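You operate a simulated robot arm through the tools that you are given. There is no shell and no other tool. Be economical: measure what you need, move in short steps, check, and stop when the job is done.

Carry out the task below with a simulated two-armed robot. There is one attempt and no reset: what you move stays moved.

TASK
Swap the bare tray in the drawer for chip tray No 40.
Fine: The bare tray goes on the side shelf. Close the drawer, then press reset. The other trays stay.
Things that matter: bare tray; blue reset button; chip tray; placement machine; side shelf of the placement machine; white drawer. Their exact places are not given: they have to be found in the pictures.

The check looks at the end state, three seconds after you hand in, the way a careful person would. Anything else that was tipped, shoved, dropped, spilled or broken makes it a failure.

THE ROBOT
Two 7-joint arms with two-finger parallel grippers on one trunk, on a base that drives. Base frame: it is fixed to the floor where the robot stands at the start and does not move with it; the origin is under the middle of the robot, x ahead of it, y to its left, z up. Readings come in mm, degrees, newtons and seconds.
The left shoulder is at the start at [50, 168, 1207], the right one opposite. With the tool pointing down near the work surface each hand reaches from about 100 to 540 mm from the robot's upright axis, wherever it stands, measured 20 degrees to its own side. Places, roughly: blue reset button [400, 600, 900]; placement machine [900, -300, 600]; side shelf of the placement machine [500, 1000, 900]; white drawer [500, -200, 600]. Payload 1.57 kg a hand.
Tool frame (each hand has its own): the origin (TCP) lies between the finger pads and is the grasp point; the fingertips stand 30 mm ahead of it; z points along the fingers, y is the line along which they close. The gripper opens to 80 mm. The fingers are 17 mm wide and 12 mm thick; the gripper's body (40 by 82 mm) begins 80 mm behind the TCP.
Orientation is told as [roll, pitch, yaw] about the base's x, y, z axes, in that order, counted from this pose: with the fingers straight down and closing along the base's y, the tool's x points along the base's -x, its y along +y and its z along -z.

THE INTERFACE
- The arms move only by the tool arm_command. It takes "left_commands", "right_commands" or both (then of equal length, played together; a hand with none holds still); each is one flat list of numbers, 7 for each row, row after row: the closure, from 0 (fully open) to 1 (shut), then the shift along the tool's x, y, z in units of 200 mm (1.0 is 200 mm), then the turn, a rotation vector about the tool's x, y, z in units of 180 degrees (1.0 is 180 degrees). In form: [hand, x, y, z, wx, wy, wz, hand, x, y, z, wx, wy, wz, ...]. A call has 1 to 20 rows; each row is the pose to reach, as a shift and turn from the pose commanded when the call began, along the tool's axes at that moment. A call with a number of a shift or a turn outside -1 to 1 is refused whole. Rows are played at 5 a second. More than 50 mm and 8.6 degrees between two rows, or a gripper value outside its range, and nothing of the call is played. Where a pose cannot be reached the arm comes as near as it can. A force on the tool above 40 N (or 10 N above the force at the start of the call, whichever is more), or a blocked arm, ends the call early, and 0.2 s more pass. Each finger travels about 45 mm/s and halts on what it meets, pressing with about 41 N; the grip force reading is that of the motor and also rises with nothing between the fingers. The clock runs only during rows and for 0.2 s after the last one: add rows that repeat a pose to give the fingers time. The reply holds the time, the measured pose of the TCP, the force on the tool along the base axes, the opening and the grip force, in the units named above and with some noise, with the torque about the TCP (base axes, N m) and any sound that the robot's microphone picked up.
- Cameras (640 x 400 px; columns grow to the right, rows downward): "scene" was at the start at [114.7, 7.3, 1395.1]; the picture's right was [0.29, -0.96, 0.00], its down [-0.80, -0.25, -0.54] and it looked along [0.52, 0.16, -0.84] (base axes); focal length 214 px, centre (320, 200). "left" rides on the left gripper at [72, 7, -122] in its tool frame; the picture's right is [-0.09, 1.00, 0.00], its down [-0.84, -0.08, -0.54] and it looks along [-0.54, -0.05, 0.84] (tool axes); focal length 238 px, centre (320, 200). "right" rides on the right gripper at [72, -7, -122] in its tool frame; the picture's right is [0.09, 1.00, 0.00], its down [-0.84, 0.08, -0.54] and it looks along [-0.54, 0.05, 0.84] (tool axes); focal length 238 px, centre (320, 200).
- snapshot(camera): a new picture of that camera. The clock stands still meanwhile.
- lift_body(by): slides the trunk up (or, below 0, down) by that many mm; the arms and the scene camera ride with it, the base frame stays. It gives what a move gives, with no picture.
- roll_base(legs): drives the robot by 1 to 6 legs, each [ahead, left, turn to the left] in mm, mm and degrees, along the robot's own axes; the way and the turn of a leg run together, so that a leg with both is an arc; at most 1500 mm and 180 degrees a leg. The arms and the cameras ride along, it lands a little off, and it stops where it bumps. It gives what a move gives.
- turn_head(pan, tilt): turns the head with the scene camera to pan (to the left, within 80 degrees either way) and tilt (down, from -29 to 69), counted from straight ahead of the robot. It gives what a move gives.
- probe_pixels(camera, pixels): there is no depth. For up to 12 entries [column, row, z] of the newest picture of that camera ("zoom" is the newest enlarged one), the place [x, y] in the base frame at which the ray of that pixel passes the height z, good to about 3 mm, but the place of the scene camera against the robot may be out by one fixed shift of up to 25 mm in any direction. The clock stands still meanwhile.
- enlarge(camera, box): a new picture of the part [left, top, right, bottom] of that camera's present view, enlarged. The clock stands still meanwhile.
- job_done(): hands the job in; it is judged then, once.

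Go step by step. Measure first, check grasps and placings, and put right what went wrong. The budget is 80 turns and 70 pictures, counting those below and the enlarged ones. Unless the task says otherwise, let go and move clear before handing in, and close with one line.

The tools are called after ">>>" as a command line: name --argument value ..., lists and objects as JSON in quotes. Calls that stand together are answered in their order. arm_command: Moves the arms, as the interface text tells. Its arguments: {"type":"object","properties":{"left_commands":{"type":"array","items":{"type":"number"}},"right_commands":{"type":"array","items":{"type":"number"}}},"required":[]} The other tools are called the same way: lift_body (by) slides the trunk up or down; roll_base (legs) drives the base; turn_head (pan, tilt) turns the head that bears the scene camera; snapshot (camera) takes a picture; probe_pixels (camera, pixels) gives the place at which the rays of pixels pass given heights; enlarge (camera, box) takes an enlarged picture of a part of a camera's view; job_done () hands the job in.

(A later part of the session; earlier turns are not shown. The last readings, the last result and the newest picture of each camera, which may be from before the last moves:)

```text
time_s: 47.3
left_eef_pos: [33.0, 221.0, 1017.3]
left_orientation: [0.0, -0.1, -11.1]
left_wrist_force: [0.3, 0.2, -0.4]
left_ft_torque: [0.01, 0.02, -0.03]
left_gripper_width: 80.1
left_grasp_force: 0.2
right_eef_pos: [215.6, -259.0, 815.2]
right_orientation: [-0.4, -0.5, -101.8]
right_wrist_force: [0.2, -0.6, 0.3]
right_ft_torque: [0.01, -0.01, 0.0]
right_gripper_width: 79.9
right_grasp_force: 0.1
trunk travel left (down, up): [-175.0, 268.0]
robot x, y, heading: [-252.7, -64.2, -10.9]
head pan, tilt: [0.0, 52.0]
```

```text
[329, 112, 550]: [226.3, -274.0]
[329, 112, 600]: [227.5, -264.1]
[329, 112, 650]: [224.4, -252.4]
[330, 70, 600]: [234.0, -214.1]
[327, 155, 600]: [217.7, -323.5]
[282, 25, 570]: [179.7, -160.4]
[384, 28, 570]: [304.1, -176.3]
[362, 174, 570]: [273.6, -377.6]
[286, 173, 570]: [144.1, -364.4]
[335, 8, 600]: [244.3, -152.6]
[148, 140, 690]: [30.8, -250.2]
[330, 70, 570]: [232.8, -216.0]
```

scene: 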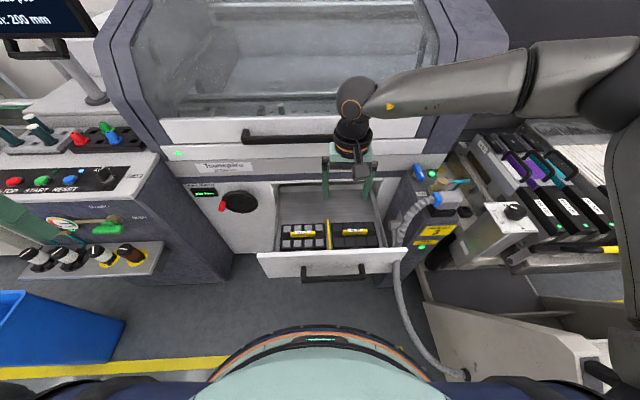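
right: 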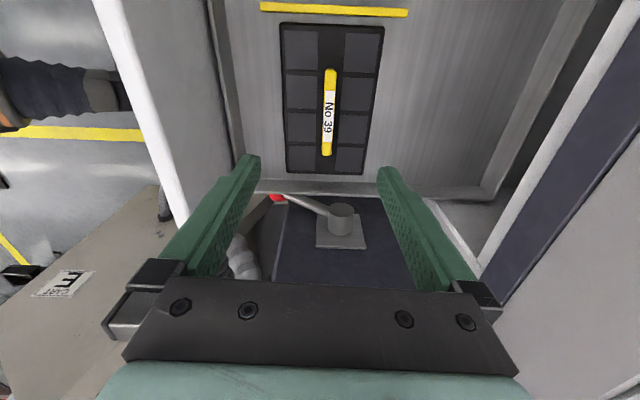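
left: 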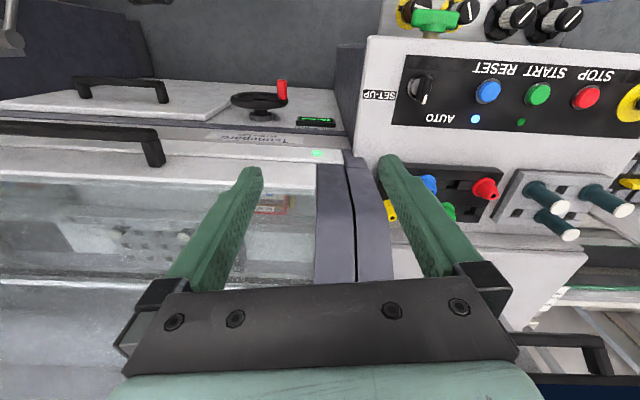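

The rays cross near (226,-258) with the bar top at z≈625–650. I centre the hand and go down to TCP z≈680, then look.

>>> arm_command --right_commands '[0, 0.01, 0.024, 0.1, 0, 0, 0, 0, 0.02, 0.047, 0.25, 0, 0, 0, 0, 0.02, 0.047, 0.4, 0, 0, 0, 0, 0.02, 0.047, 0.55, 0, 0, 0, 0, 0.02, 0.047, 0.675, 0, 0, 0, 0, 0.02, 0.047, 0.675, 0, 0, 0]'

>>> snapshot --camera "right"

>>> enlarge --camera "scene" --box '[240, 130, 432, 250]'

```text
time_s: 48.7
left_eef_pos: [34.2, 220.8, 1015.6]
left_orientation: [0.0, 0.0, -11.1]
left_wrist_force: [0.6, -0.5, 0.1]
left_ft_torque: [0.0, -0.03, -0.02]
left_gripper_width: 80.2
left_grasp_force: 0.0
right_eef_pos: [225.9, -257.1, 679.1]
right_orientation: [-0.4, -0.5, -101.9]
right_wrist_force: [-0.1, -0.8, -0.7]
right_ft_torque: [0.01, 0.01, 0.01]
right_gripper_width: 80.1
right_grasp_force: 0.1
trunk travel left (down, up): [-175.0, 268.0]
robot x, y, heading: [-255.0, -59.1, -11.0]
head pan, tilt: [0.0, 52.0]
```

```text
39 pictures are left
```

right: 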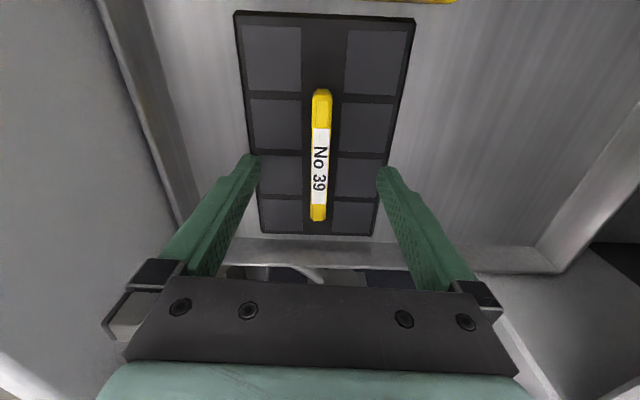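

```text
3.33 times, centred on (336, 190) of scene
```

zoom: 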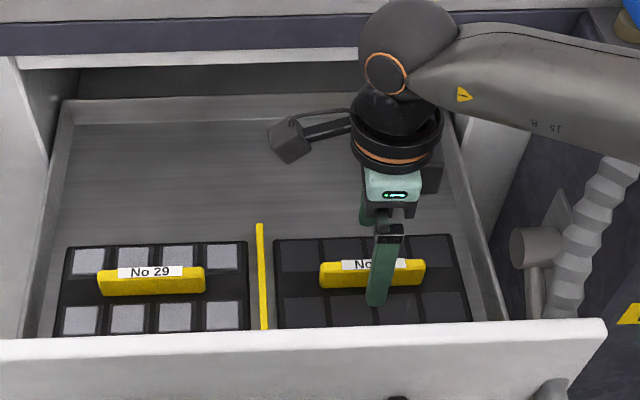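

The fingers straddle bar No 39, centre (320,155). I probe once more for the height and centring.

>>> probe_pixels --camera "right" --pixels '[[322, 92, 600], [317, 218, 600], [322, 92, 640], [317, 218, 640], [236, 12, 570], [414, 18, 570], [377, 235, 570], [262, 232, 570], [320, 157, 620], [320, 157, 580]]'

```text
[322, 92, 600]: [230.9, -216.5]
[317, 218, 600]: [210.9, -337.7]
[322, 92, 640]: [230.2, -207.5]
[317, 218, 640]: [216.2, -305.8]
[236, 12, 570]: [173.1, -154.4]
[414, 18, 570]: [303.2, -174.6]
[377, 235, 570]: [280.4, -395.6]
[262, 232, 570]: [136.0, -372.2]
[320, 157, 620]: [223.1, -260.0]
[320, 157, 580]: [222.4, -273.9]
```

Bar top is at z≈648, centre (223,-252). I go down another 29 mm, with small centring, watching the force.

>>> arm_command --right_commands '[0, 0.01, -0.015, 0.05, 0, 0, 0, 0, 0.015, -0.015, 0.09, 0, 0, 0, 0, 0.015, -0.015, 0.12, 0, 0, 0, 0, 0.015, -0.015, 0.145, 0, 0, 0, 0, 0.015, -0.015, 0.145, 0, 0, 0]'

>>> snapshot --camera "right"

>>> enlarge --camera "scene" --box '[300, 180, 396, 240]'

```text
time_s: 49.9
left_eef_pos: [32.0, 221.3, 1016.4]
left_orientation: [0.0, -0.1, -11.1]
left_wrist_force: [-0.4, -0.5, 0.6]
left_ft_torque: [-0.03, 0.02, 0.01]
left_gripper_width: 80.1
left_grasp_force: 0.1
right_eef_pos: [221.7, -254.3, 650.2]
right_orientation: [-0.3, -0.6, -101.9]
right_wrist_force: [0.5, 0.4, -0.2]
right_ft_torque: [-0.02, 0.0, 0.02]
right_gripper_width: 80.0
right_grasp_force: 0.0
trunk travel left (down, up): [-175.0, 268.0]
robot x, y, heading: [-255.8, -63.6, -11.4]
head pan, tilt: [0.0, 52.0]
```

```text
37 pictures are left
```

right: 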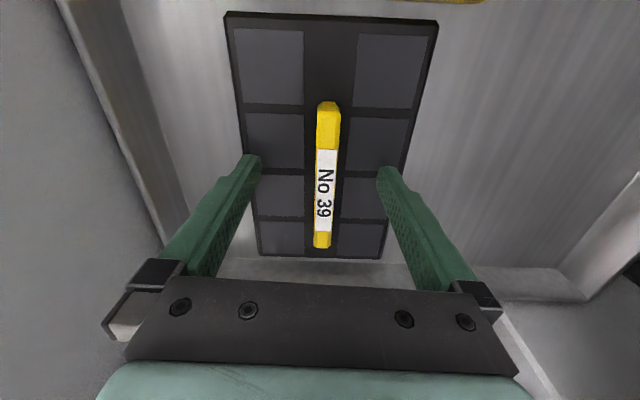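

```text
6.67 times, centred on (348, 210) of scene
```

zoom: 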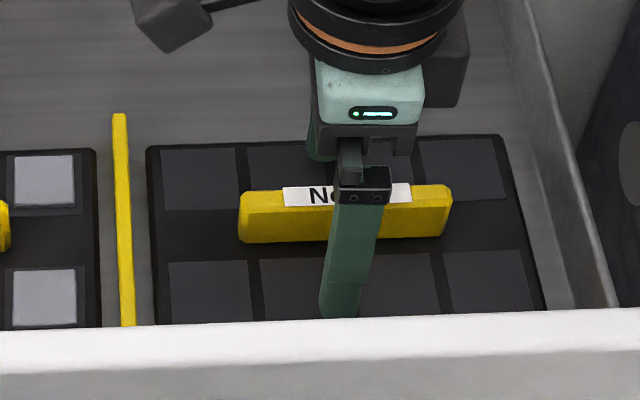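

Well placed; tips now straddle the bar on both sides. I go 10 mm lower (force-guarded) and close.

>>> arm_command --right_commands '[0, 0, 0, 0.025, 0, 0, 0, 0, 0, 0, 0.05, 0, 0, 0, 0.5, 0, 0, 0.05, 0, 0, 0, 1, 0, 0, 0.05, 0, 0, 0, 1, 0, 0, 0.05, 0, 0, 0, 1, 0, 0, 0.05, 0, 0, 0, 1, 0, 0, 0.05, 0, 0, 0, 1, 0, 0, 0.05, 0, 0, 0]'

>>> snapshot --camera "right"

```text
time_s: 51.7
left_eef_pos: [32.1, 222.4, 1016.9]
left_orientation: [0.0, -0.1, -11.1]
left_wrist_force: [0.9, 0.1, -0.3]
left_ft_torque: [-0.01, 0.03, 0.03]
left_gripper_width: 80.2
left_grasp_force: 0.0
right_eef_pos: [222.4, -252.3, 644.9]
right_orientation: [0.0, -0.4, -101.9]
right_wrist_force: [5.5, -1.4, 24.4]
right_ft_torque: [0.17, -0.12, 0.33]
right_gripper_width: 13.3
right_grasp_force: 28.5
trunk travel left (down, up): [-175.0, 268.0]
robot x, y, heading: [-254.7, -62.9, -11.0]
head pan, tilt: [0.0, 52.0]
```

```text
35 pictures are left
```

right: 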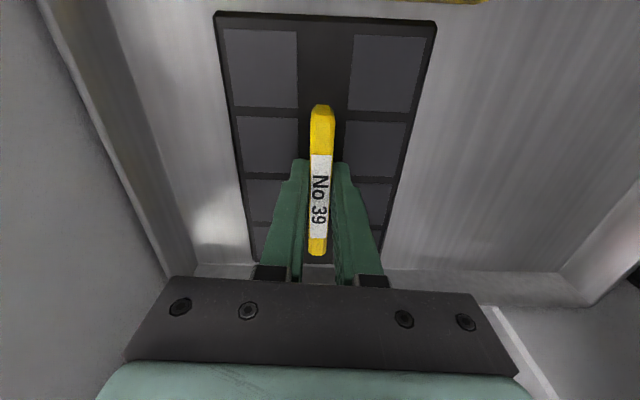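

Gripped at 13.3 mm (grasp pose TCP (222.4,-252.3,645)). I lift straight up 160 mm and check.

>>> arm_command --right_commands '[1, 0, 0, -0.05, 0, 0, 0, 1, 0, 0, -0.15, 0, 0, 0, 1, 0, 0, -0.3, 0, 0, 0, 1, 0, 0, -0.45, 0, 0, 0, 1, 0, 0, -0.6, 0, 0, 0, 1, 0, 0, -0.75, 0, 0, 0, 1, 0, 0, -0.8, 0, 0, 0, 1, 0, 0, -0.8, 0, 0, 0]'

>>> lift_body --by 240

>>> turn_head --pan 20 --tilt 48

>>> snapshot --camera "scene"

```text
time_s: 53.5
left_eef_pos: [33.5, 221.1, 1016.3]
left_orientation: [0.0, 0.1, -11.0]
left_wrist_force: [0.3, 0.0, 0.3]
left_ft_torque: [-0.03, 0.01, 0.06]
left_gripper_width: 80.1
left_grasp_force: 0.0
right_eef_pos: [223.1, -251.9, 799.8]
right_orientation: [-0.4, -0.5, -101.9]
right_wrist_force: [0.3, 0.3, -2.0]
right_ft_torque: [0.0, 0.03, 0.0]
right_gripper_width: 12.4
right_grasp_force: 29.6
trunk travel left (down, up): [-175.0, 268.0]
robot x, y, heading: [-252.9, -64.9, -11.0]
head pan, tilt: [0.0, 52.0]
```

```text
time_s: 56.0
left_eef_pos: [33.4, 221.1, 1257.2]
left_orientation: [0.0, 0.0, -11.1]
left_wrist_force: [-0.6, -0.6, -0.2]
left_ft_torque: [0.02, -0.01, 0.01]
left_gripper_width: 79.9
left_grasp_force: 0.0
right_eef_pos: [222.8, -252.7, 1040.8]
right_orientation: [-0.4, -0.4, -101.8]
right_wrist_force: [-0.1, -0.4, -0.9]
right_ft_torque: [0.02, 0.03, 0.02]
right_gripper_width: 12.3
right_grasp_force: 29.4
trunk travel left (down, up): [-415.0, 28.0]
robot x, y, heading: [-255.4, -64.5, -11.0]
head pan, tilt: [0.0, 52.0]
```

```text
time_s: 56.8
left_eef_pos: [33.8, 220.4, 1255.2]
left_orientation: [0.0, 0.1, -11.1]
left_wrist_force: [0.3, 0.4, -0.8]
left_ft_torque: [0.0, 0.01, 0.02]
left_gripper_width: 80.0
left_grasp_force: 0.1
right_eef_pos: [223.2, -252.7, 1040.5]
right_orientation: [-0.4, -0.5, -101.9]
right_wrist_force: [-0.3, -1.0, -2.2]
right_ft_torque: [0.05, 0.01, 0.0]
right_gripper_width: 12.4
right_grasp_force: 29.7
trunk travel left (down, up): [-415.0, 28.0]
robot x, y, heading: [-256.5, -66.4, -11.1]
head pan, tilt: [20.0, 48.0]
```

```text
34 pictures are left
```

scene: 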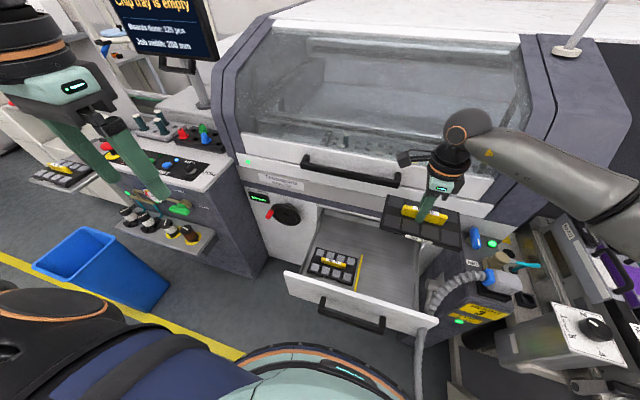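

The bare tray is lifted clean. Next I need the shelf and the blue bin's place on the floor for a safe drive.

>>> probe_pixels --camera "scene" --pixels '[[168, 312, 0], [120, 327, 0], [35, 265, 350], [98, 226, 350], [165, 268, 350], [72, 290, 0], [30, 175, 880], [70, 190, 880], [100, 165, 880], [60, 168, 910], [30, 265, 0], [210, 350, 0]]'

>>> enlarge --camera "scene" --box '[0, 90, 240, 240]'

```text
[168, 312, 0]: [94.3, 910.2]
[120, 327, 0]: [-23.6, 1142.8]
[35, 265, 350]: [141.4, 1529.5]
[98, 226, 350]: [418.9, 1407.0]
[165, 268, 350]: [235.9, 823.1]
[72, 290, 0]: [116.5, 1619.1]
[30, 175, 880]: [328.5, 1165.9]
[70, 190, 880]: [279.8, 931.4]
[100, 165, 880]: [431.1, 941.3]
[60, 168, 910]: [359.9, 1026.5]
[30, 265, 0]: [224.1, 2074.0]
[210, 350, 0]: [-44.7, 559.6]
```

```text
2.67 times, centred on (120, 165) of scene
```

zoom: 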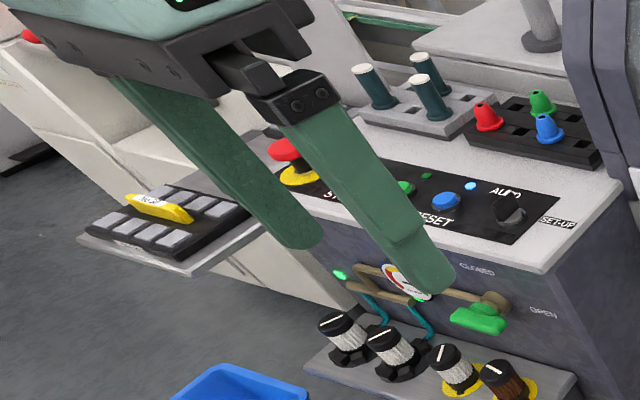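

The blue bin stands in front of the panel/shelf. I back off and strafe left in the free corridor, then look at bin and shelf from there.

>>> roll_base --legs '[[-280, 0, 0], [0, 1050, 0]]'

>>> turn_head --pan 12 --tilt 42

>>> snapshot --camera "scene"

```text
time_s: 67.9
left_eef_pos: [-23.7, 1306.9, 1256.1]
left_orientation: [0.0, 0.2, -11.7]
left_wrist_force: [-0.6, -0.5, 0.0]
left_ft_torque: [0.03, 0.0, 0.02]
left_gripper_width: 79.9
left_grasp_force: 0.0
right_eef_pos: [160.4, 832.6, 1040.9]
right_orientation: [-0.4, -0.5, -102.5]
right_wrist_force: [0.0, 0.2, -1.9]
right_ft_torque: [0.03, 0.02, 0.01]
right_gripper_width: 12.3
right_grasp_force: 29.5
trunk travel left (down, up): [-415.0, 28.0]
robot x, y, heading: [-314.3, 1023.0, -11.7]
head pan, tilt: [20.0, 48.0]
```

```text
time_s: 68.6
left_eef_pos: [-25.1, 1307.2, 1256.5]
left_orientation: [0.0, 0.1, -11.7]
left_wrist_force: [-0.4, -0.1, -0.6]
left_ft_torque: [-0.02, -0.01, -0.02]
left_gripper_width: 79.9
left_grasp_force: 0.0
right_eef_pos: [159.7, 832.4, 1038.8]
right_orientation: [-0.4, -0.5, -102.3]
right_wrist_force: [-0.2, 0.0, -1.3]
right_ft_torque: [-0.02, -0.01, 0.01]
right_gripper_width: 12.6
right_grasp_force: 29.5
trunk travel left (down, up): [-415.0, 28.0]
robot x, y, heading: [-313.8, 1024.2, -11.6]
head pan, tilt: [12.0, 42.0]
```

```text
32 pictures are left
```

scene: 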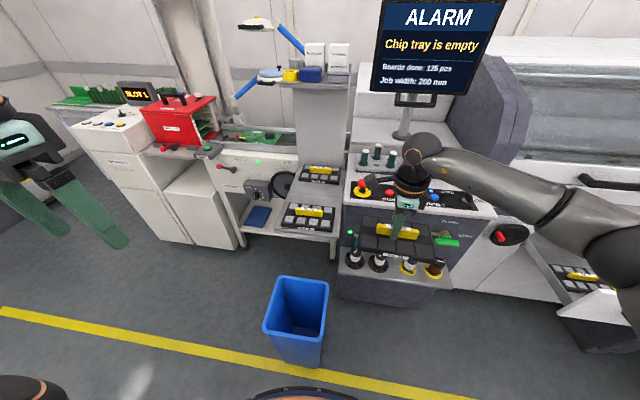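

Now shelf trays are at (310,213) and (320,175), the bin at (297,320). I enlarge the shelf for labels and probe positions.

>>> probe_pixels --camera "scene" --pixels '[[265, 330, 300], [278, 275, 300], [329, 280, 300], [270, 354, 0], [319, 368, 0], [308, 216, 920], [280, 230, 890], [337, 237, 890], [338, 262, 500], [305, 165, 890], [345, 180, 890], [230, 248, 0]]'

>>> enlarge --camera "scene" --box '[240, 145, 368, 245]'

```text
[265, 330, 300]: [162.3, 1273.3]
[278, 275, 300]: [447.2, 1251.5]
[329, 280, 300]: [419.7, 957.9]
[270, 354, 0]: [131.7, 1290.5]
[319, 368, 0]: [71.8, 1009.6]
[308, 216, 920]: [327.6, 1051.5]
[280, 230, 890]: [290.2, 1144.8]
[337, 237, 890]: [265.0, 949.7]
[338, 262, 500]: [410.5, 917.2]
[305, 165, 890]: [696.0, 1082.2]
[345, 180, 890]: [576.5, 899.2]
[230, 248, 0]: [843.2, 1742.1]
```

```text
4.00 times, centred on (304, 195) of scene
```

zoom: 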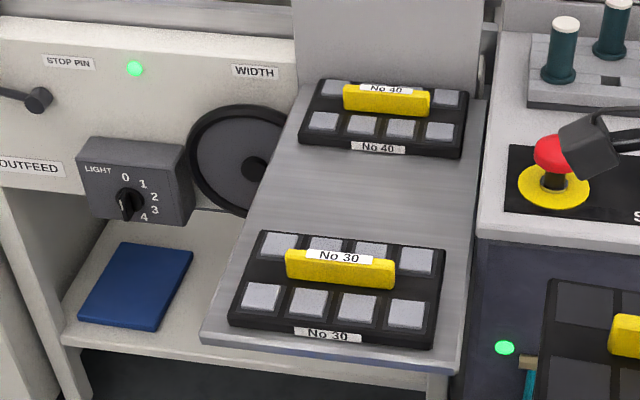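

No 40 is the far tray (zoom (380,115)), No 30 the near one. I measure both trays and the gap between them.

>>> probe_pixels --camera "zoom" --pixels '[[228, 322, 900], [433, 346, 900], [262, 234, 900], [445, 252, 900], [300, 142, 900], [462, 157, 900], [318, 82, 900], [468, 98, 900], [202, 340, 880], [450, 370, 880], [487, 98, 880], [62, 345, 750]]'

>>> probe_pixels --camera "scene" --pixels '[[240, 90, 1200], [350, 76, 1200], [297, 88, 1200], [238, 245, 300], [360, 238, 880], [352, 190, 920]]'

```text
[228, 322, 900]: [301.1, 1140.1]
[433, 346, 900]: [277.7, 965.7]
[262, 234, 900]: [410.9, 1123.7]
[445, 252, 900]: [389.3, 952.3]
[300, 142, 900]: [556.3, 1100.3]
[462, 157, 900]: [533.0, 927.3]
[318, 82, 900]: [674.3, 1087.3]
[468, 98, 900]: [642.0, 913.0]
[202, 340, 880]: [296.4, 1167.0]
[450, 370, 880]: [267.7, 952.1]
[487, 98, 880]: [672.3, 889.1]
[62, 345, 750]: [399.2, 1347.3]
```

```text
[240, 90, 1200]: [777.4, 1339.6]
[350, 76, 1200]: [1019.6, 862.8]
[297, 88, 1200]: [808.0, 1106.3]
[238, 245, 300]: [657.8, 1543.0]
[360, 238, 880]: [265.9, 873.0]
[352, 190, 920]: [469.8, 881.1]
```

At z≈900 the gap between No 30 and No 40 is ~145 mm against a tray depth of ~110 mm, so the bare tray fits between them. The bin blocks the front, so I go left around it (L≈1590 in machine frame), then turn to -65° to reach the shelf from the left with the right hand.

>>> roll_base --legs '[[0, 645, 0], [0, 0, -53.5]]'

>>> turn_head --pan 0 --tilt 45

>>> snapshot --camera "scene"

>>> turn_head --pan 55 --tilt 35

>>> snapshot --camera "scene"

```text
time_s: 77.1
left_eef_pos: [213.7, 1600.1, 1255.5]
left_orientation: [0.0, 0.1, -64.3]
left_wrist_force: [0.5, 0.0, 0.2]
left_ft_torque: [0.02, 0.02, -0.02]
left_gripper_width: 80.1
left_grasp_force: 0.0
right_eef_pos: [-51.0, 1165.0, 1040.4]
right_orientation: [-0.4, -0.5, -155.0]
right_wrist_force: [0.6, 0.0, -1.3]
right_ft_torque: [0.0, 0.0, 0.02]
right_gripper_width: 12.4
right_grasp_force: 29.3
trunk travel left (down, up): [-415.0, 28.0]
robot x, y, heading: [-187.4, 1661.7, -64.3]
head pan, tilt: [12.0, 42.0]
```

```text
time_s: 77.8
left_eef_pos: [213.6, 1599.9, 1257.2]
left_orientation: [0.0, 0.1, -64.2]
left_wrist_force: [-0.4, -0.7, 0.1]
left_ft_torque: [-0.03, 0.01, 0.0]
left_gripper_width: 80.1
left_grasp_force: 0.1
right_eef_pos: [-51.9, 1164.0, 1040.6]
right_orientation: [-0.4, -0.5, -155.1]
right_wrist_force: [-0.1, -0.3, -1.8]
right_ft_torque: [0.02, -0.01, -0.01]
right_gripper_width: 12.5
right_grasp_force: 29.7
trunk travel left (down, up): [-415.0, 28.0]
robot x, y, heading: [-188.1, 1657.8, -64.3]
head pan, tilt: [0.0, 45.0]
```

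```text
30 pictures are left
```

scene: 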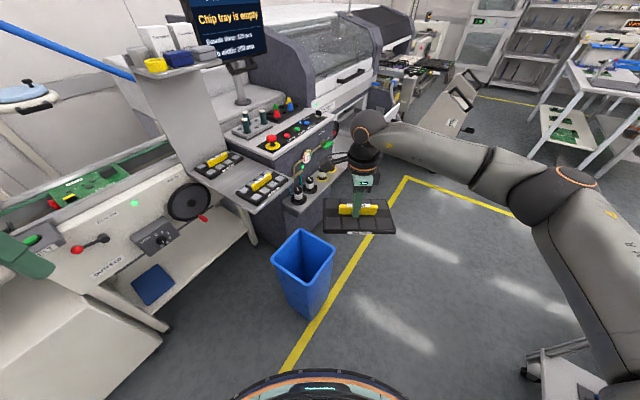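

```text
time_s: 79.1
left_eef_pos: [213.7, 1600.4, 1257.5]
left_orientation: [0.1, 0.1, -64.3]
left_wrist_force: [-0.7, 0.3, -0.9]
left_ft_torque: [0.0, 0.01, 0.0]
left_gripper_width: 80.0
left_grasp_force: 0.0
right_eef_pos: [-51.1, 1163.9, 1039.8]
right_orientation: [-0.5, -0.5, -155.1]
right_wrist_force: [-0.3, 0.2, -2.6]
right_ft_torque: [0.0, 0.03, 0.04]
right_gripper_width: 12.7
right_grasp_force: 29.5
trunk travel left (down, up): [-415.0, 28.0]
robot x, y, heading: [-191.8, 1658.0, -64.3]
head pan, tilt: [55.0, 35.0]
```

```text
29 pictures are left
```

scene: 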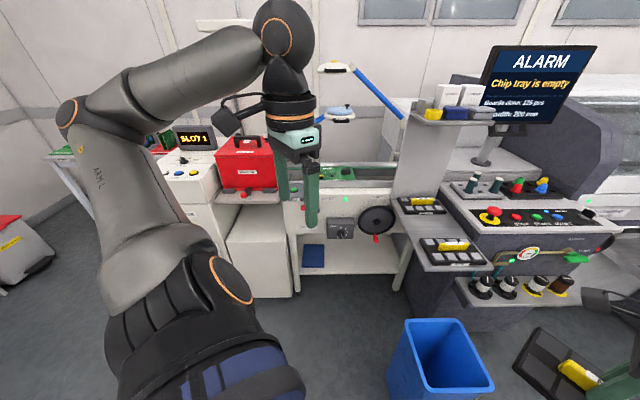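

The layout is clear: bin at (445,360), bench foot near (395,290), white cabinet at (260,270). I probe these for the base path.

>>> probe_pixels --camera "scene" --pixels '[[405, 322, 430], [460, 318, 430], [494, 378, 430], [438, 398, 430], [393, 398, 0], [293, 297, 0], [250, 298, 0], [398, 290, 0], [296, 272, 350], [338, 272, 0], [420, 205, 940], [452, 247, 940]]'

```text
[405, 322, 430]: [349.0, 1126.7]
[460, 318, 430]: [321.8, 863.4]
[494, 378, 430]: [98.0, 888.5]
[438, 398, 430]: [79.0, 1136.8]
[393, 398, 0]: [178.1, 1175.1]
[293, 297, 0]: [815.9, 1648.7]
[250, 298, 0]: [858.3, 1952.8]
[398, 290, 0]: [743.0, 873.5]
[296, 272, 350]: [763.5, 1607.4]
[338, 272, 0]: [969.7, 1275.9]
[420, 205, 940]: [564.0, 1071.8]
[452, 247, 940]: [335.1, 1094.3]
```

Bench front is at machine-F≈440, the bin's near side ends before L≈1310. I turn the right hand back by 53° so the tray is parallel to the shelf trays, then slide 520 mm towards the machine so the tray hovers over the gap.

>>> arm_command --right_commands '[1, 0, 0, 0, 0, 0, -0.042, 1, 0, 0, 0, 0, 0, -0.084, 1, 0, 0, 0, 0, 0, -0.126, 1, 0, 0, 0, 0, 0, -0.168, 1, 0, 0, 0, 0, 0, -0.21, 1, 0, 0, 0, 0, 0, -0.252, 1, 0, 0, 0, 0, 0, -0.294, 1, 0, 0, 0, 0, 0, -0.294]'

>>> roll_base --legs '[[311, 417, 0]]'

>>> snapshot --camera "right"

>>> turn_head --pan -5 --tilt 45

>>> snapshot --camera "scene"

```text
time_s: 80.9
left_eef_pos: [214.8, 1599.8, 1256.2]
left_orientation: [0.0, 0.0, -64.3]
left_wrist_force: [0.3, 0.6, -0.1]
left_ft_torque: [0.01, 0.0, 0.0]
left_gripper_width: 79.9
left_grasp_force: 0.0
right_eef_pos: [-50.7, 1165.0, 1041.2]
right_orientation: [-0.7, -0.1, -102.0]
right_wrist_force: [0.8, 0.0, -1.8]
right_ft_torque: [0.03, -0.01, 0.03]
right_gripper_width: 12.6
right_grasp_force: 29.3
trunk travel left (down, up): [-415.0, 28.0]
robot x, y, heading: [-184.8, 1656.3, -64.2]
head pan, tilt: [55.0, 35.0]
```

```text
time_s: 85.1
left_eef_pos: [727.0, 1499.4, 1256.6]
left_orientation: [0.0, 0.1, -64.3]
left_wrist_force: [-0.2, -0.5, 0.2]
left_ft_torque: [-0.01, 0.02, 0.01]
left_gripper_width: 79.9
left_grasp_force: 0.1
right_eef_pos: [460.7, 1065.0, 1039.7]
right_orientation: [-0.7, 0.1, -102.1]
right_wrist_force: [-0.3, 0.5, -2.0]
right_ft_torque: [0.0, 0.01, -0.01]
right_gripper_width: 12.6
right_grasp_force: 29.7
trunk travel left (down, up): [-415.0, 28.0]
robot x, y, heading: [324.5, 1555.2, -64.2]
head pan, tilt: [55.0, 35.0]
```

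```text
28 pictures are left
```

right: 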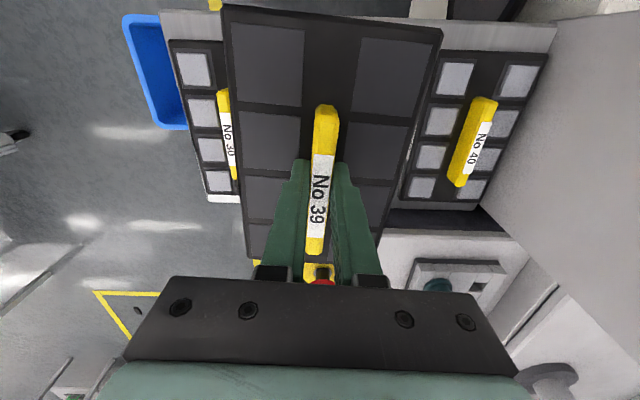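

```text
time_s: 86.4
left_eef_pos: [726.8, 1499.7, 1255.8]
left_orientation: [0.0, 0.0, -64.4]
left_wrist_force: [-0.6, 0.7, -0.1]
left_ft_torque: [0.0, 0.0, -0.02]
left_gripper_width: 80.0
left_grasp_force: 0.0
right_eef_pos: [460.8, 1064.0, 1040.7]
right_orientation: [-0.8, 0.0, -102.1]
right_wrist_force: [0.5, 0.3, -1.6]
right_ft_torque: [0.0, 0.02, 0.03]
right_gripper_width: 12.7
right_grasp_force: 29.5
trunk travel left (down, up): [-415.0, 28.0]
robot x, y, heading: [325.8, 1556.0, -64.1]
head pan, tilt: [-5.0, 45.0]
```

```text
27 pictures are left
```

scene: 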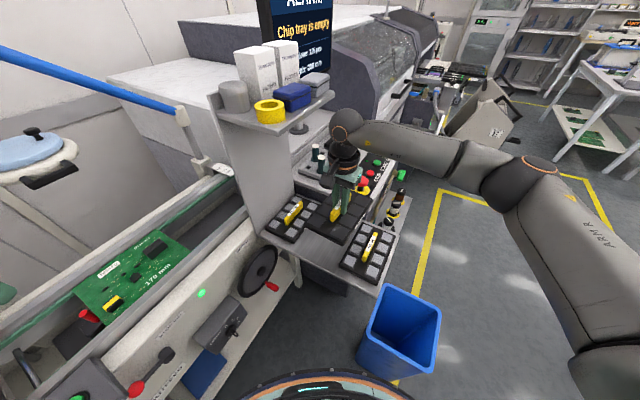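

The held tray hovers between No 30 (left in the picture) and No 40 (right). I probe their bars and edges in the wrist camera and, separately, in the scene camera for height.

>>> probe_pixels --camera "right" --pixels '[[225, 92, 950], [235, 179, 950], [488, 98, 950], [460, 186, 950], [225, 92, 920], [488, 98, 920], [402, 198, 915], [478, 208, 915], [205, 194, 915], [168, 40, 915], [547, 52, 915], [487, 215, 880]]'

>>> enlarge --camera "scene" --box '[240, 170, 432, 290]'

```text
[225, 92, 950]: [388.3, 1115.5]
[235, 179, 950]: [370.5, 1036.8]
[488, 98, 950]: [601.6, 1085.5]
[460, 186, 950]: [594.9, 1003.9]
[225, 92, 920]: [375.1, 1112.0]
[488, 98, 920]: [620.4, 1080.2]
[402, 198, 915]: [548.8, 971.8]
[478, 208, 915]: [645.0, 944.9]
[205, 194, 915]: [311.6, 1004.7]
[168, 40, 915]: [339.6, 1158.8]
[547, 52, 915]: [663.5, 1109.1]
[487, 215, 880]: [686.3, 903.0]
```

```text
3.33 times, centred on (336, 230) of scene
```

zoom: 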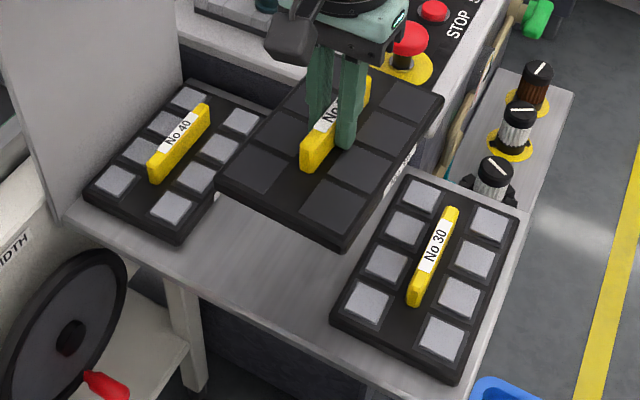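

Bar tops on the shelf come out at z≈920; centres No 40 ≈ (615,1032), No 30 ≈ (366,1068), so the gap midpoint is ≈ (490,1050). I move the bare tray there, down to TCP z≈950, and check.

>>> arm_command --right_commands '[1, -0.019, 0.078, 0, 0, 0, -0.006, 1, -0.038, 0.156, 0, 0, 0, -0.011, 1, -0.038, 0.156, 0.15, 0, 0, -0.011, 1, -0.038, 0.156, 0.3, 0, 0, -0.011, 1, -0.038, 0.156, 0.45, 0, 0, -0.011, 1, -0.038, 0.156, 0.45, 0, 0, -0.011]'

>>> snapshot --camera "right"

>>> enlarge --camera "scene" --box '[240, 170, 432, 290]'

```text
time_s: 87.8
left_eef_pos: [727.0, 1499.7, 1256.3]
left_orientation: [-0.1, 0.1, -64.3]
left_wrist_force: [0.3, -0.5, 0.6]
left_ft_torque: [0.01, 0.03, 0.03]
left_gripper_width: 79.9
left_grasp_force: 0.1
right_eef_pos: [489.7, 1050.4, 951.5]
right_orientation: [-0.5, 0.1, -100.0]
right_wrist_force: [0.0, -1.4, -2.1]
right_ft_torque: [-0.01, 0.0, 0.02]
right_gripper_width: 12.6
right_grasp_force: 29.2
trunk travel left (down, up): [-415.0, 28.0]
robot x, y, heading: [325.8, 1558.9, -64.5]
head pan, tilt: [-5.0, 45.0]
```

```text
25 pictures are left
```

right: 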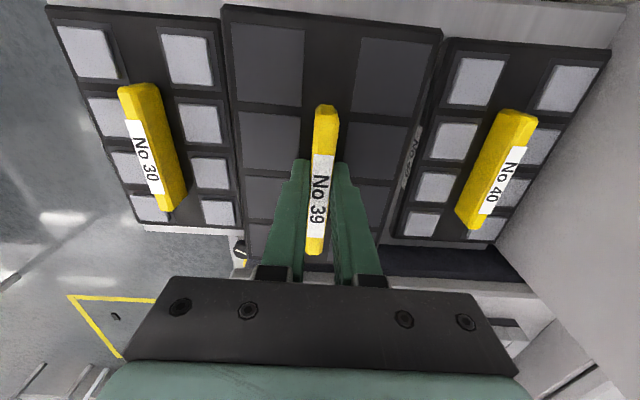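

```text
3.33 times, centred on (336, 230) of scene
```

zoom: 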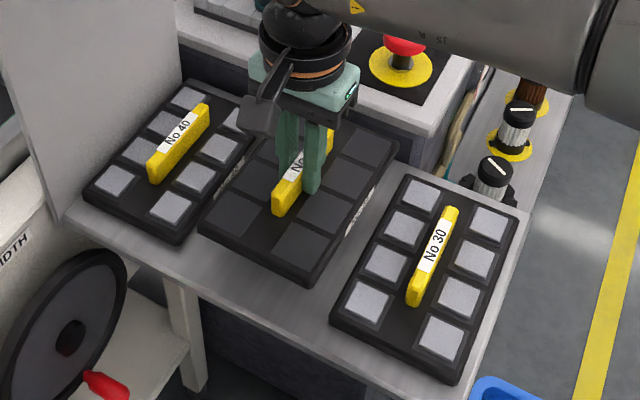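

Looks good; one more check of centring from this lower viewpoint before setting down.

>>> probe_pixels --camera "right" --pixels '[[138, 88, 920], [170, 212, 920], [516, 114, 920], [470, 222, 920], [217, 20, 893], [243, 225, 893], [450, 45, 893], [396, 234, 893], [225, 10, 928], [440, 30, 928]]'

```text
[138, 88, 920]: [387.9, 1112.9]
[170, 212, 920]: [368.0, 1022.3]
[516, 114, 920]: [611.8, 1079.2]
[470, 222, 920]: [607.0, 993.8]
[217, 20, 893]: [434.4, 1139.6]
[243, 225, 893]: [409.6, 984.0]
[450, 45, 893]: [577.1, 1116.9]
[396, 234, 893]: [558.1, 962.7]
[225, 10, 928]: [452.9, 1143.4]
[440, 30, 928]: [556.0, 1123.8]
```

Centred to within ~3 mm (gap edges 434/577 vs. tray 453/556). I lower gently until contact.

>>> arm_command --right_commands '[1, 0, 0.01, 0.06, 0, 0, 0, 1, 0, 0.01, 0.11, 0, 0, 0, 1, 0, 0.01, 0.14, 0, 0, 0, 1, 0, 0.01, 0.155, 0, 0, 0, 1, 0, 0.01, 0.165, 0, 0, 0, 1, 0, 0.01, 0.175, 0, 0, 0, 1, 0, 0.01, 0.185, 0, 0, 0, 1, 0, 0.01, 0.195, 0, 0, 0, 1, 0, 0.01, 0.205, 0, 0, 0, 1, 0, 0.01, 0.215, 0, 0, 0, 1, 0, 0.01, 0.225, 0, 0, 0]'

>>> enlarge --camera "scene" --box '[240, 170, 432, 290]'

```text
time_s: 90.2
left_eef_pos: [725.6, 1502.0, 1256.5]
left_orientation: [0.0, -0.1, -64.3]
left_wrist_force: [0.0, -0.3, 0.0]
left_ft_torque: [-0.03, -0.01, 0.01]
left_gripper_width: 80.1
left_grasp_force: 0.1
right_eef_pos: [490.1, 1050.2, 906.1]
right_orientation: [-0.4, -0.1, -100.1]
right_wrist_force: [-0.6, 2.7, 6.9]
right_ft_torque: [-0.99, -0.25, -0.05]
right_gripper_width: 12.4
right_grasp_force: 30.0
trunk travel left (down, up): [-415.0, 28.0]
robot x, y, heading: [325.8, 1561.5, -64.5]
head pan, tilt: [-5.0, 45.0]
```

```text
3.33 times, centred on (336, 230) of scene
```

zoom: 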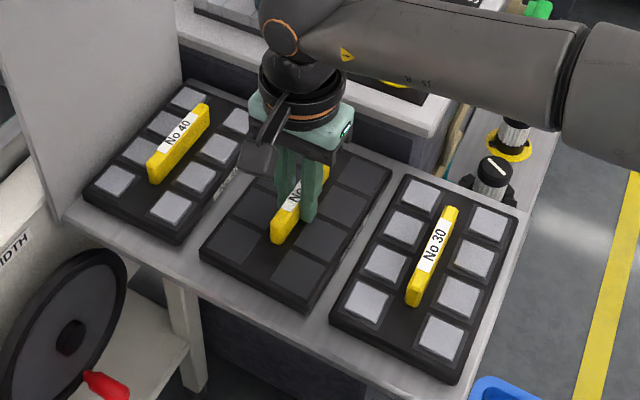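

Contact at TCP z 906 (6.9 N); the tray sits between its neighbours with gaps on both sides. I release partway, then rise.

>>> arm_command --right_commands '[0.8, 0, 0, 0.002, 0, 0, 0, 0.5, 0, 0, 0.002, 0, 0, 0, 0.4, 0, 0, 0.002, 0, 0, 0, 0.4, 0, 0, 0.002, 0, 0, 0, 0.4, 0, 0, -0.1, 0, 0, 0, 0.4, 0, 0, -0.3, 0, 0, 0, 0, 0, 0, -0.5, 0, 0, 0, 0, 0, 0, -0.6, 0, 0, 0]'

>>> enlarge --camera "scene" --box '[240, 170, 432, 290]'

>>> snapshot --camera "right"

```text
time_s: 92.0
left_eef_pos: [726.6, 1500.8, 1255.5]
left_orientation: [0.0, 0.1, -64.3]
left_wrist_force: [-0.5, -0.7, 0.1]
left_ft_torque: [-0.01, -0.01, -0.04]
left_gripper_width: 80.1
left_grasp_force: 0.1
right_eef_pos: [492.0, 1049.7, 1025.8]
right_orientation: [-0.7, 0.1, -100.0]
right_wrist_force: [-0.1, 0.1, 0.3]
right_ft_torque: [0.04, -0.03, 0.0]
right_gripper_width: 79.8
right_grasp_force: 0.1
trunk travel left (down, up): [-415.0, 28.0]
robot x, y, heading: [325.0, 1561.5, -64.3]
head pan, tilt: [-5.0, 45.0]
```

```text
3.33 times, centred on (336, 230) of scene
```

zoom: 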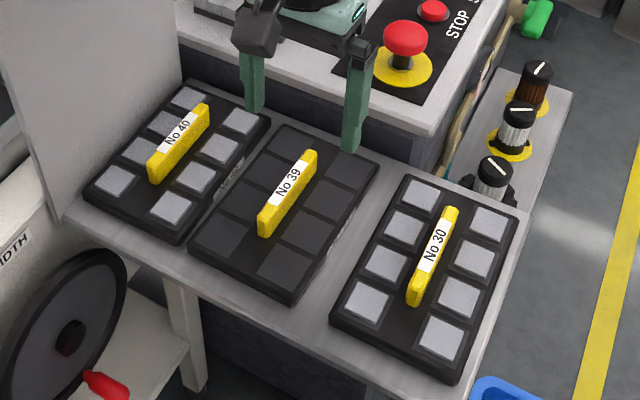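

```text
21 pictures are left
```

right: 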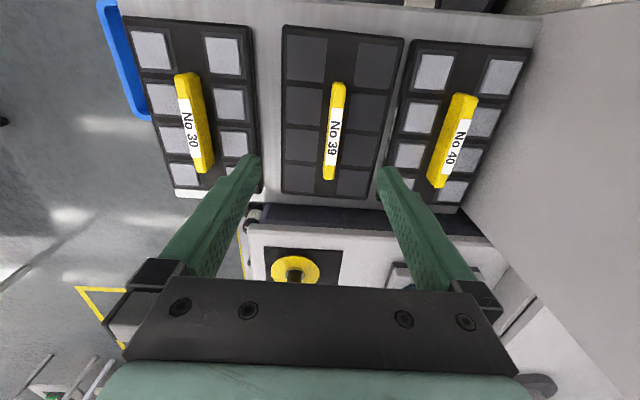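

The bare tray sits flat and free between the others. Now No 40: bar from (466,96) to (434,186) in the wrist picture; I probe it at z 911.

>>> probe_pixels --camera "right" --pixels '[[466, 97, 911], [436, 186, 911], [338, 84, 911], [328, 178, 911], [182, 76, 911], [207, 172, 911], [534, 48, 880], [463, 210, 880], [412, 40, 880], [460, 216, 880]]'

```text
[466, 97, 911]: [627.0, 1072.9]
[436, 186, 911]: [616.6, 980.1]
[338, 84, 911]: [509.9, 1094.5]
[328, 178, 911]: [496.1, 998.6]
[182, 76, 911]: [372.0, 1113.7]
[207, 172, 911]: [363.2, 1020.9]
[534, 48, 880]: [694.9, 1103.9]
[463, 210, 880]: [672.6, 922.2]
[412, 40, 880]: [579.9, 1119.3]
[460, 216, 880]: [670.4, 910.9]
```

No 40's bar centre is ≈ (619,1029), close to the column and under an overhead plate whose near corner I see at scene (265,128). I must know the plate's place before reaching under it.

>>> enlarge --camera "scene" --box '[200, 60, 360, 160]'

>>> probe_pixels --camera "scene" --pixels '[[265, 128, 1200], [265, 128, 1250], [265, 128, 1300], [215, 110, 1250], [333, 97, 1250], [258, 235, 885], [295, 194, 885]]'

```text
4.00 times, centred on (280, 110) of scene
```

zoom: 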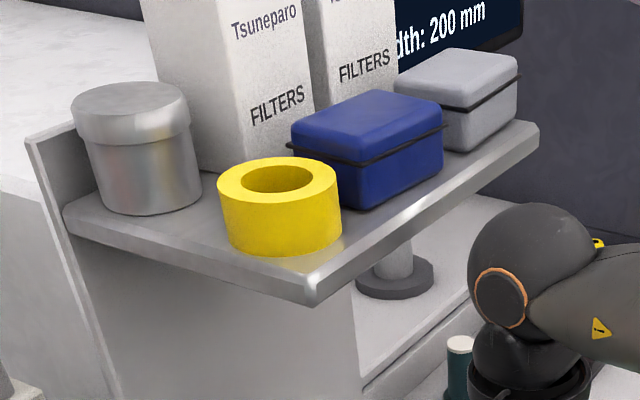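

```text
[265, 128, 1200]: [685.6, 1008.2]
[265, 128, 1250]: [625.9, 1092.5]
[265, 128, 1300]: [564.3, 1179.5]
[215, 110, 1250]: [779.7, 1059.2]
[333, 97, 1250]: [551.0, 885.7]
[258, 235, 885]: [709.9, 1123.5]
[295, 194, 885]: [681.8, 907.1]
```

Plate bottom is at z≈1250, overhanging to about F 350; the hand's top is ~240 mm above the TCP, so at TCP z≤960 it fits beneath with ~50+ mm to spare, and I'll later leave sideways (towards me). I lower to z≈955 with fingers half open, turn 3°, then slide the base 115 mm towards the machine.

>>> arm_command --right_commands '[0.3, 0, 0, 0.1, 0, 0, -0.008, 0.3, 0, 0, 0.2, 0, 0, -0.015, 0.3, 0, 0, 0.3, 0, 0, -0.015, 0.3, 0, 0, 0.35, 0, 0, -0.015, 0.3, 0, 0, 0.35, 0, 0, -0.015]'

>>> roll_base --legs '[[69, 92, 0]]'

>>> snapshot --camera "right"

>>> snapshot --camera "scene"

```text
time_s: 93.2
left_eef_pos: [726.3, 1500.1, 1256.6]
left_orientation: [0.0, 0.0, -64.4]
left_wrist_force: [-0.7, 0.2, -0.3]
left_ft_torque: [-0.01, 0.01, 0.02]
left_gripper_width: 80.0
left_grasp_force: 0.1
right_eef_pos: [490.9, 1050.0, 954.4]
right_orientation: [-0.6, 0.1, -97.5]
right_wrist_force: [-0.8, 0.4, 0.2]
right_ft_torque: [0.02, -0.03, -0.03]
right_gripper_width: 56.0
right_grasp_force: 0.1
trunk travel left (down, up): [-415.0, 28.0]
robot x, y, heading: [326.4, 1557.7, -64.5]
head pan, tilt: [-5.0, 45.0]
```

```text
time_s: 94.6
left_eef_pos: [836.5, 1477.8, 1256.8]
left_orientation: [0.0, 0.0, -64.2]
left_wrist_force: [-0.1, -0.3, 0.9]
left_ft_torque: [-0.03, 0.01, -0.02]
left_gripper_width: 80.1
left_grasp_force: 0.0
right_eef_pos: [601.0, 1027.2, 955.3]
right_orientation: [-0.6, 0.2, -97.4]
right_wrist_force: [0.5, 0.2, -0.8]
right_ft_torque: [-0.01, 0.04, -0.02]
right_gripper_width: 55.9
right_grasp_force: 0.1
trunk travel left (down, up): [-415.0, 28.0]
robot x, y, heading: [433.1, 1534.4, -64.1]
head pan, tilt: [-5.0, 45.0]
```

```text
19 pictures are left
```

right: 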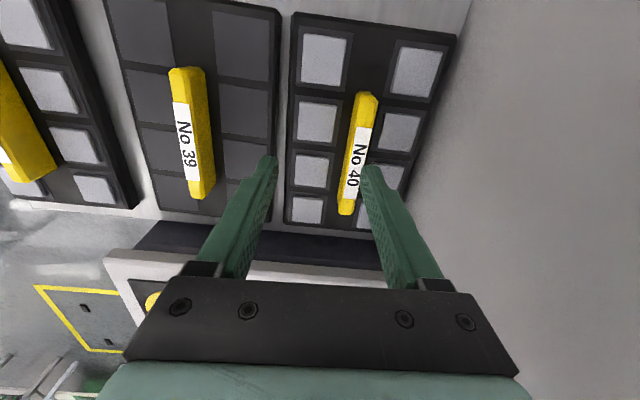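

```text
18 pictures are left
```

scene: 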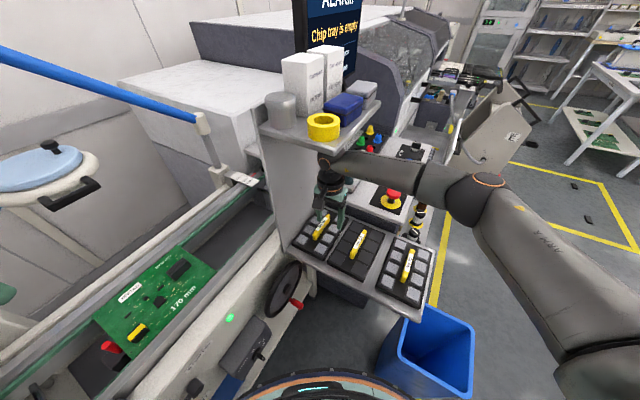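

Under the plate without contact. No 40's bar is at (366,95)–(347,212), right of the finger centre; I probe it.

>>> probe_pixels --camera "right" --pixels '[[366, 96, 911], [347, 212, 911], [185, 70, 911], [200, 196, 911], [274, 10, 880], [296, 15, 880], [277, 160, 880], [288, 170, 880]]'

```text
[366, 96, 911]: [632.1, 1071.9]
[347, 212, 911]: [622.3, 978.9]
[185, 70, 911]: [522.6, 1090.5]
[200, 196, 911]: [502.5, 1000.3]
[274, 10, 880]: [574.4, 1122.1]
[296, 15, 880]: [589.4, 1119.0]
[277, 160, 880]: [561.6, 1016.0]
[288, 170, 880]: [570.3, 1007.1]
```

No 40's bar centre is (627,1025). I move 26 mm over, descend to just above the tray and close.

>>> arm_command --right_commands '[0.3, 0.004, 0.065, 0, 0, 0, 0, 0.3, 0.007, 0.13, 0, 0, 0, 0, 0.3, 0.007, 0.13, 0.07, 0, 0, 0, 0.3, 0.007, 0.13, 0.14, 0, 0, 0, 0.3, 0.007, 0.13, 0.2, 0, 0, 0, 0.3, 0.007, 0.13, 0.215, 0, 0, 0, 0.3, 0.007, 0.13, 0.215, 0, 0, 0]'

>>> snapshot --camera "right"

```text
time_s: 96.2
left_eef_pos: [836.5, 1477.2, 1256.3]
left_orientation: [0.0, 0.1, -64.2]
left_wrist_force: [0.4, 0.1, -0.6]
left_ft_torque: [0.01, 0.02, 0.05]
left_gripper_width: 80.2
left_grasp_force: 0.0
right_eef_pos: [627.9, 1025.6, 912.2]
right_orientation: [-0.6, 0.1, -97.3]
right_wrist_force: [-0.3, 0.2, -0.1]
right_ft_torque: [-0.02, -0.04, 0.02]
right_gripper_width: 56.0
right_grasp_force: 0.0
trunk travel left (down, up): [-415.0, 28.0]
robot x, y, heading: [437.2, 1539.7, -64.2]
head pan, tilt: [-5.0, 45.0]
```

```text
17 pictures are left
```

right: 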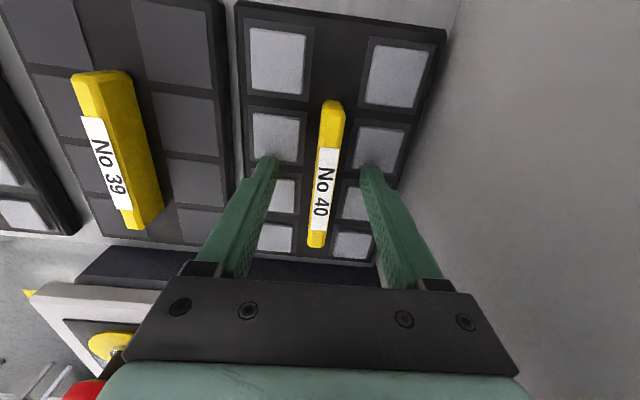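

Bar No 40 is centred between the fingers. Closing, then a small lift of 40 mm.

>>> arm_command --right_commands '[0.6, 0, 0.005, 0.008, 0, 0, 0, 1, 0, 0.005, 0.008, 0, 0, 0, 1, 0, 0.005, 0.008, 0, 0, 0, 1, 0, 0.005, 0.008, 0, 0, 0, 1, 0, 0.005, 0.008, 0, 0, 0, 1, 0, 0.005, 0.008, 0, 0, 0, 1, 0, 0.005, -0.04, 0, 0, 0, 1, 0, 0.005, -0.1, 0, 0, 0, 1, 0, 0.005, -0.16, 0, 0, 0, 1, 0, 0.005, -0.2, 0, 0, 0, 1, 0, 0.005, -0.2, 0, 0, 0]'

>>> enlarge --camera "scene" --box '[240, 130, 464, 310]'

```text
time_s: 98.6
left_eef_pos: [835.3, 1476.6, 1256.1]
left_orientation: [0.0, 0.2, -64.2]
left_wrist_force: [-0.8, -0.8, 0.9]
left_ft_torque: [0.04, -0.02, -0.01]
left_gripper_width: 79.8
left_grasp_force: 0.1
right_eef_pos: [627.5, 1024.1, 950.7]
right_orientation: [-0.6, 0.1, -97.5]
right_wrist_force: [-0.2, -0.6, -2.8]
right_ft_torque: [0.02, 0.0, 0.02]
right_gripper_width: 12.3
right_grasp_force: 29.2
trunk travel left (down, up): [-415.0, 28.0]
robot x, y, heading: [437.7, 1533.8, -64.2]
head pan, tilt: [-5.0, 45.0]
```

```text
2.22 times, centred on (352, 220) of scene
```

zoom: 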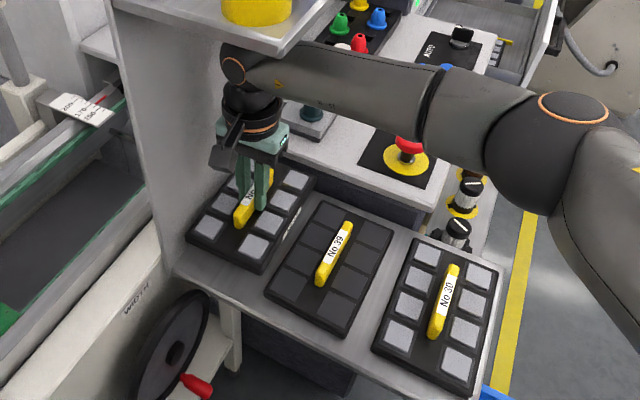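

No 40 is held (12.3 mm). I leave sideways: away from the slab and shelf along +L with a slight -F component, then out.

>>> roll_base --legs '[[-146, 72, 0], [-172, 4, 0]]'

>>> enlarge --camera "scene" --box '[200, 100, 520, 300]'

```text
time_s: 101.1
left_eef_pos: [765.3, 1793.1, 1257.7]
left_orientation: [0.0, 0.0, -64.2]
left_wrist_force: [-0.6, 0.7, 0.1]
left_ft_torque: [0.0, -0.05, 0.0]
left_gripper_width: 79.9
left_grasp_force: 0.1
right_eef_pos: [556.7, 1341.6, 952.6]
right_orientation: [-0.6, 0.0, -97.5]
right_wrist_force: [-0.7, 0.5, -2.4]
right_ft_torque: [0.04, -0.04, 0.01]
right_gripper_width: 12.5
right_grasp_force: 30.0
trunk travel left (down, up): [-415.0, 28.0]
robot x, y, heading: [367.4, 1852.2, -64.3]
head pan, tilt: [-5.0, 45.0]
```

```text
2.00 times, centred on (360, 200) of scene
```

zoom: 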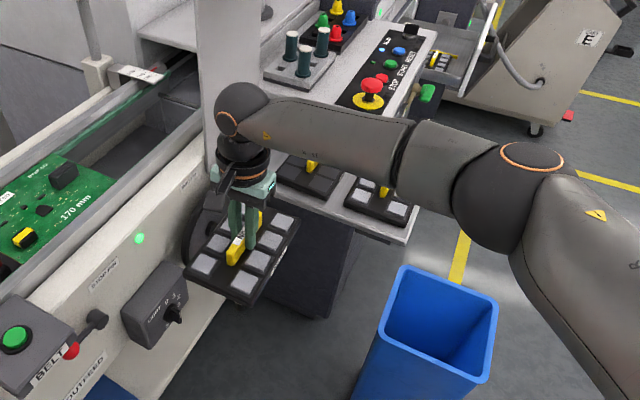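

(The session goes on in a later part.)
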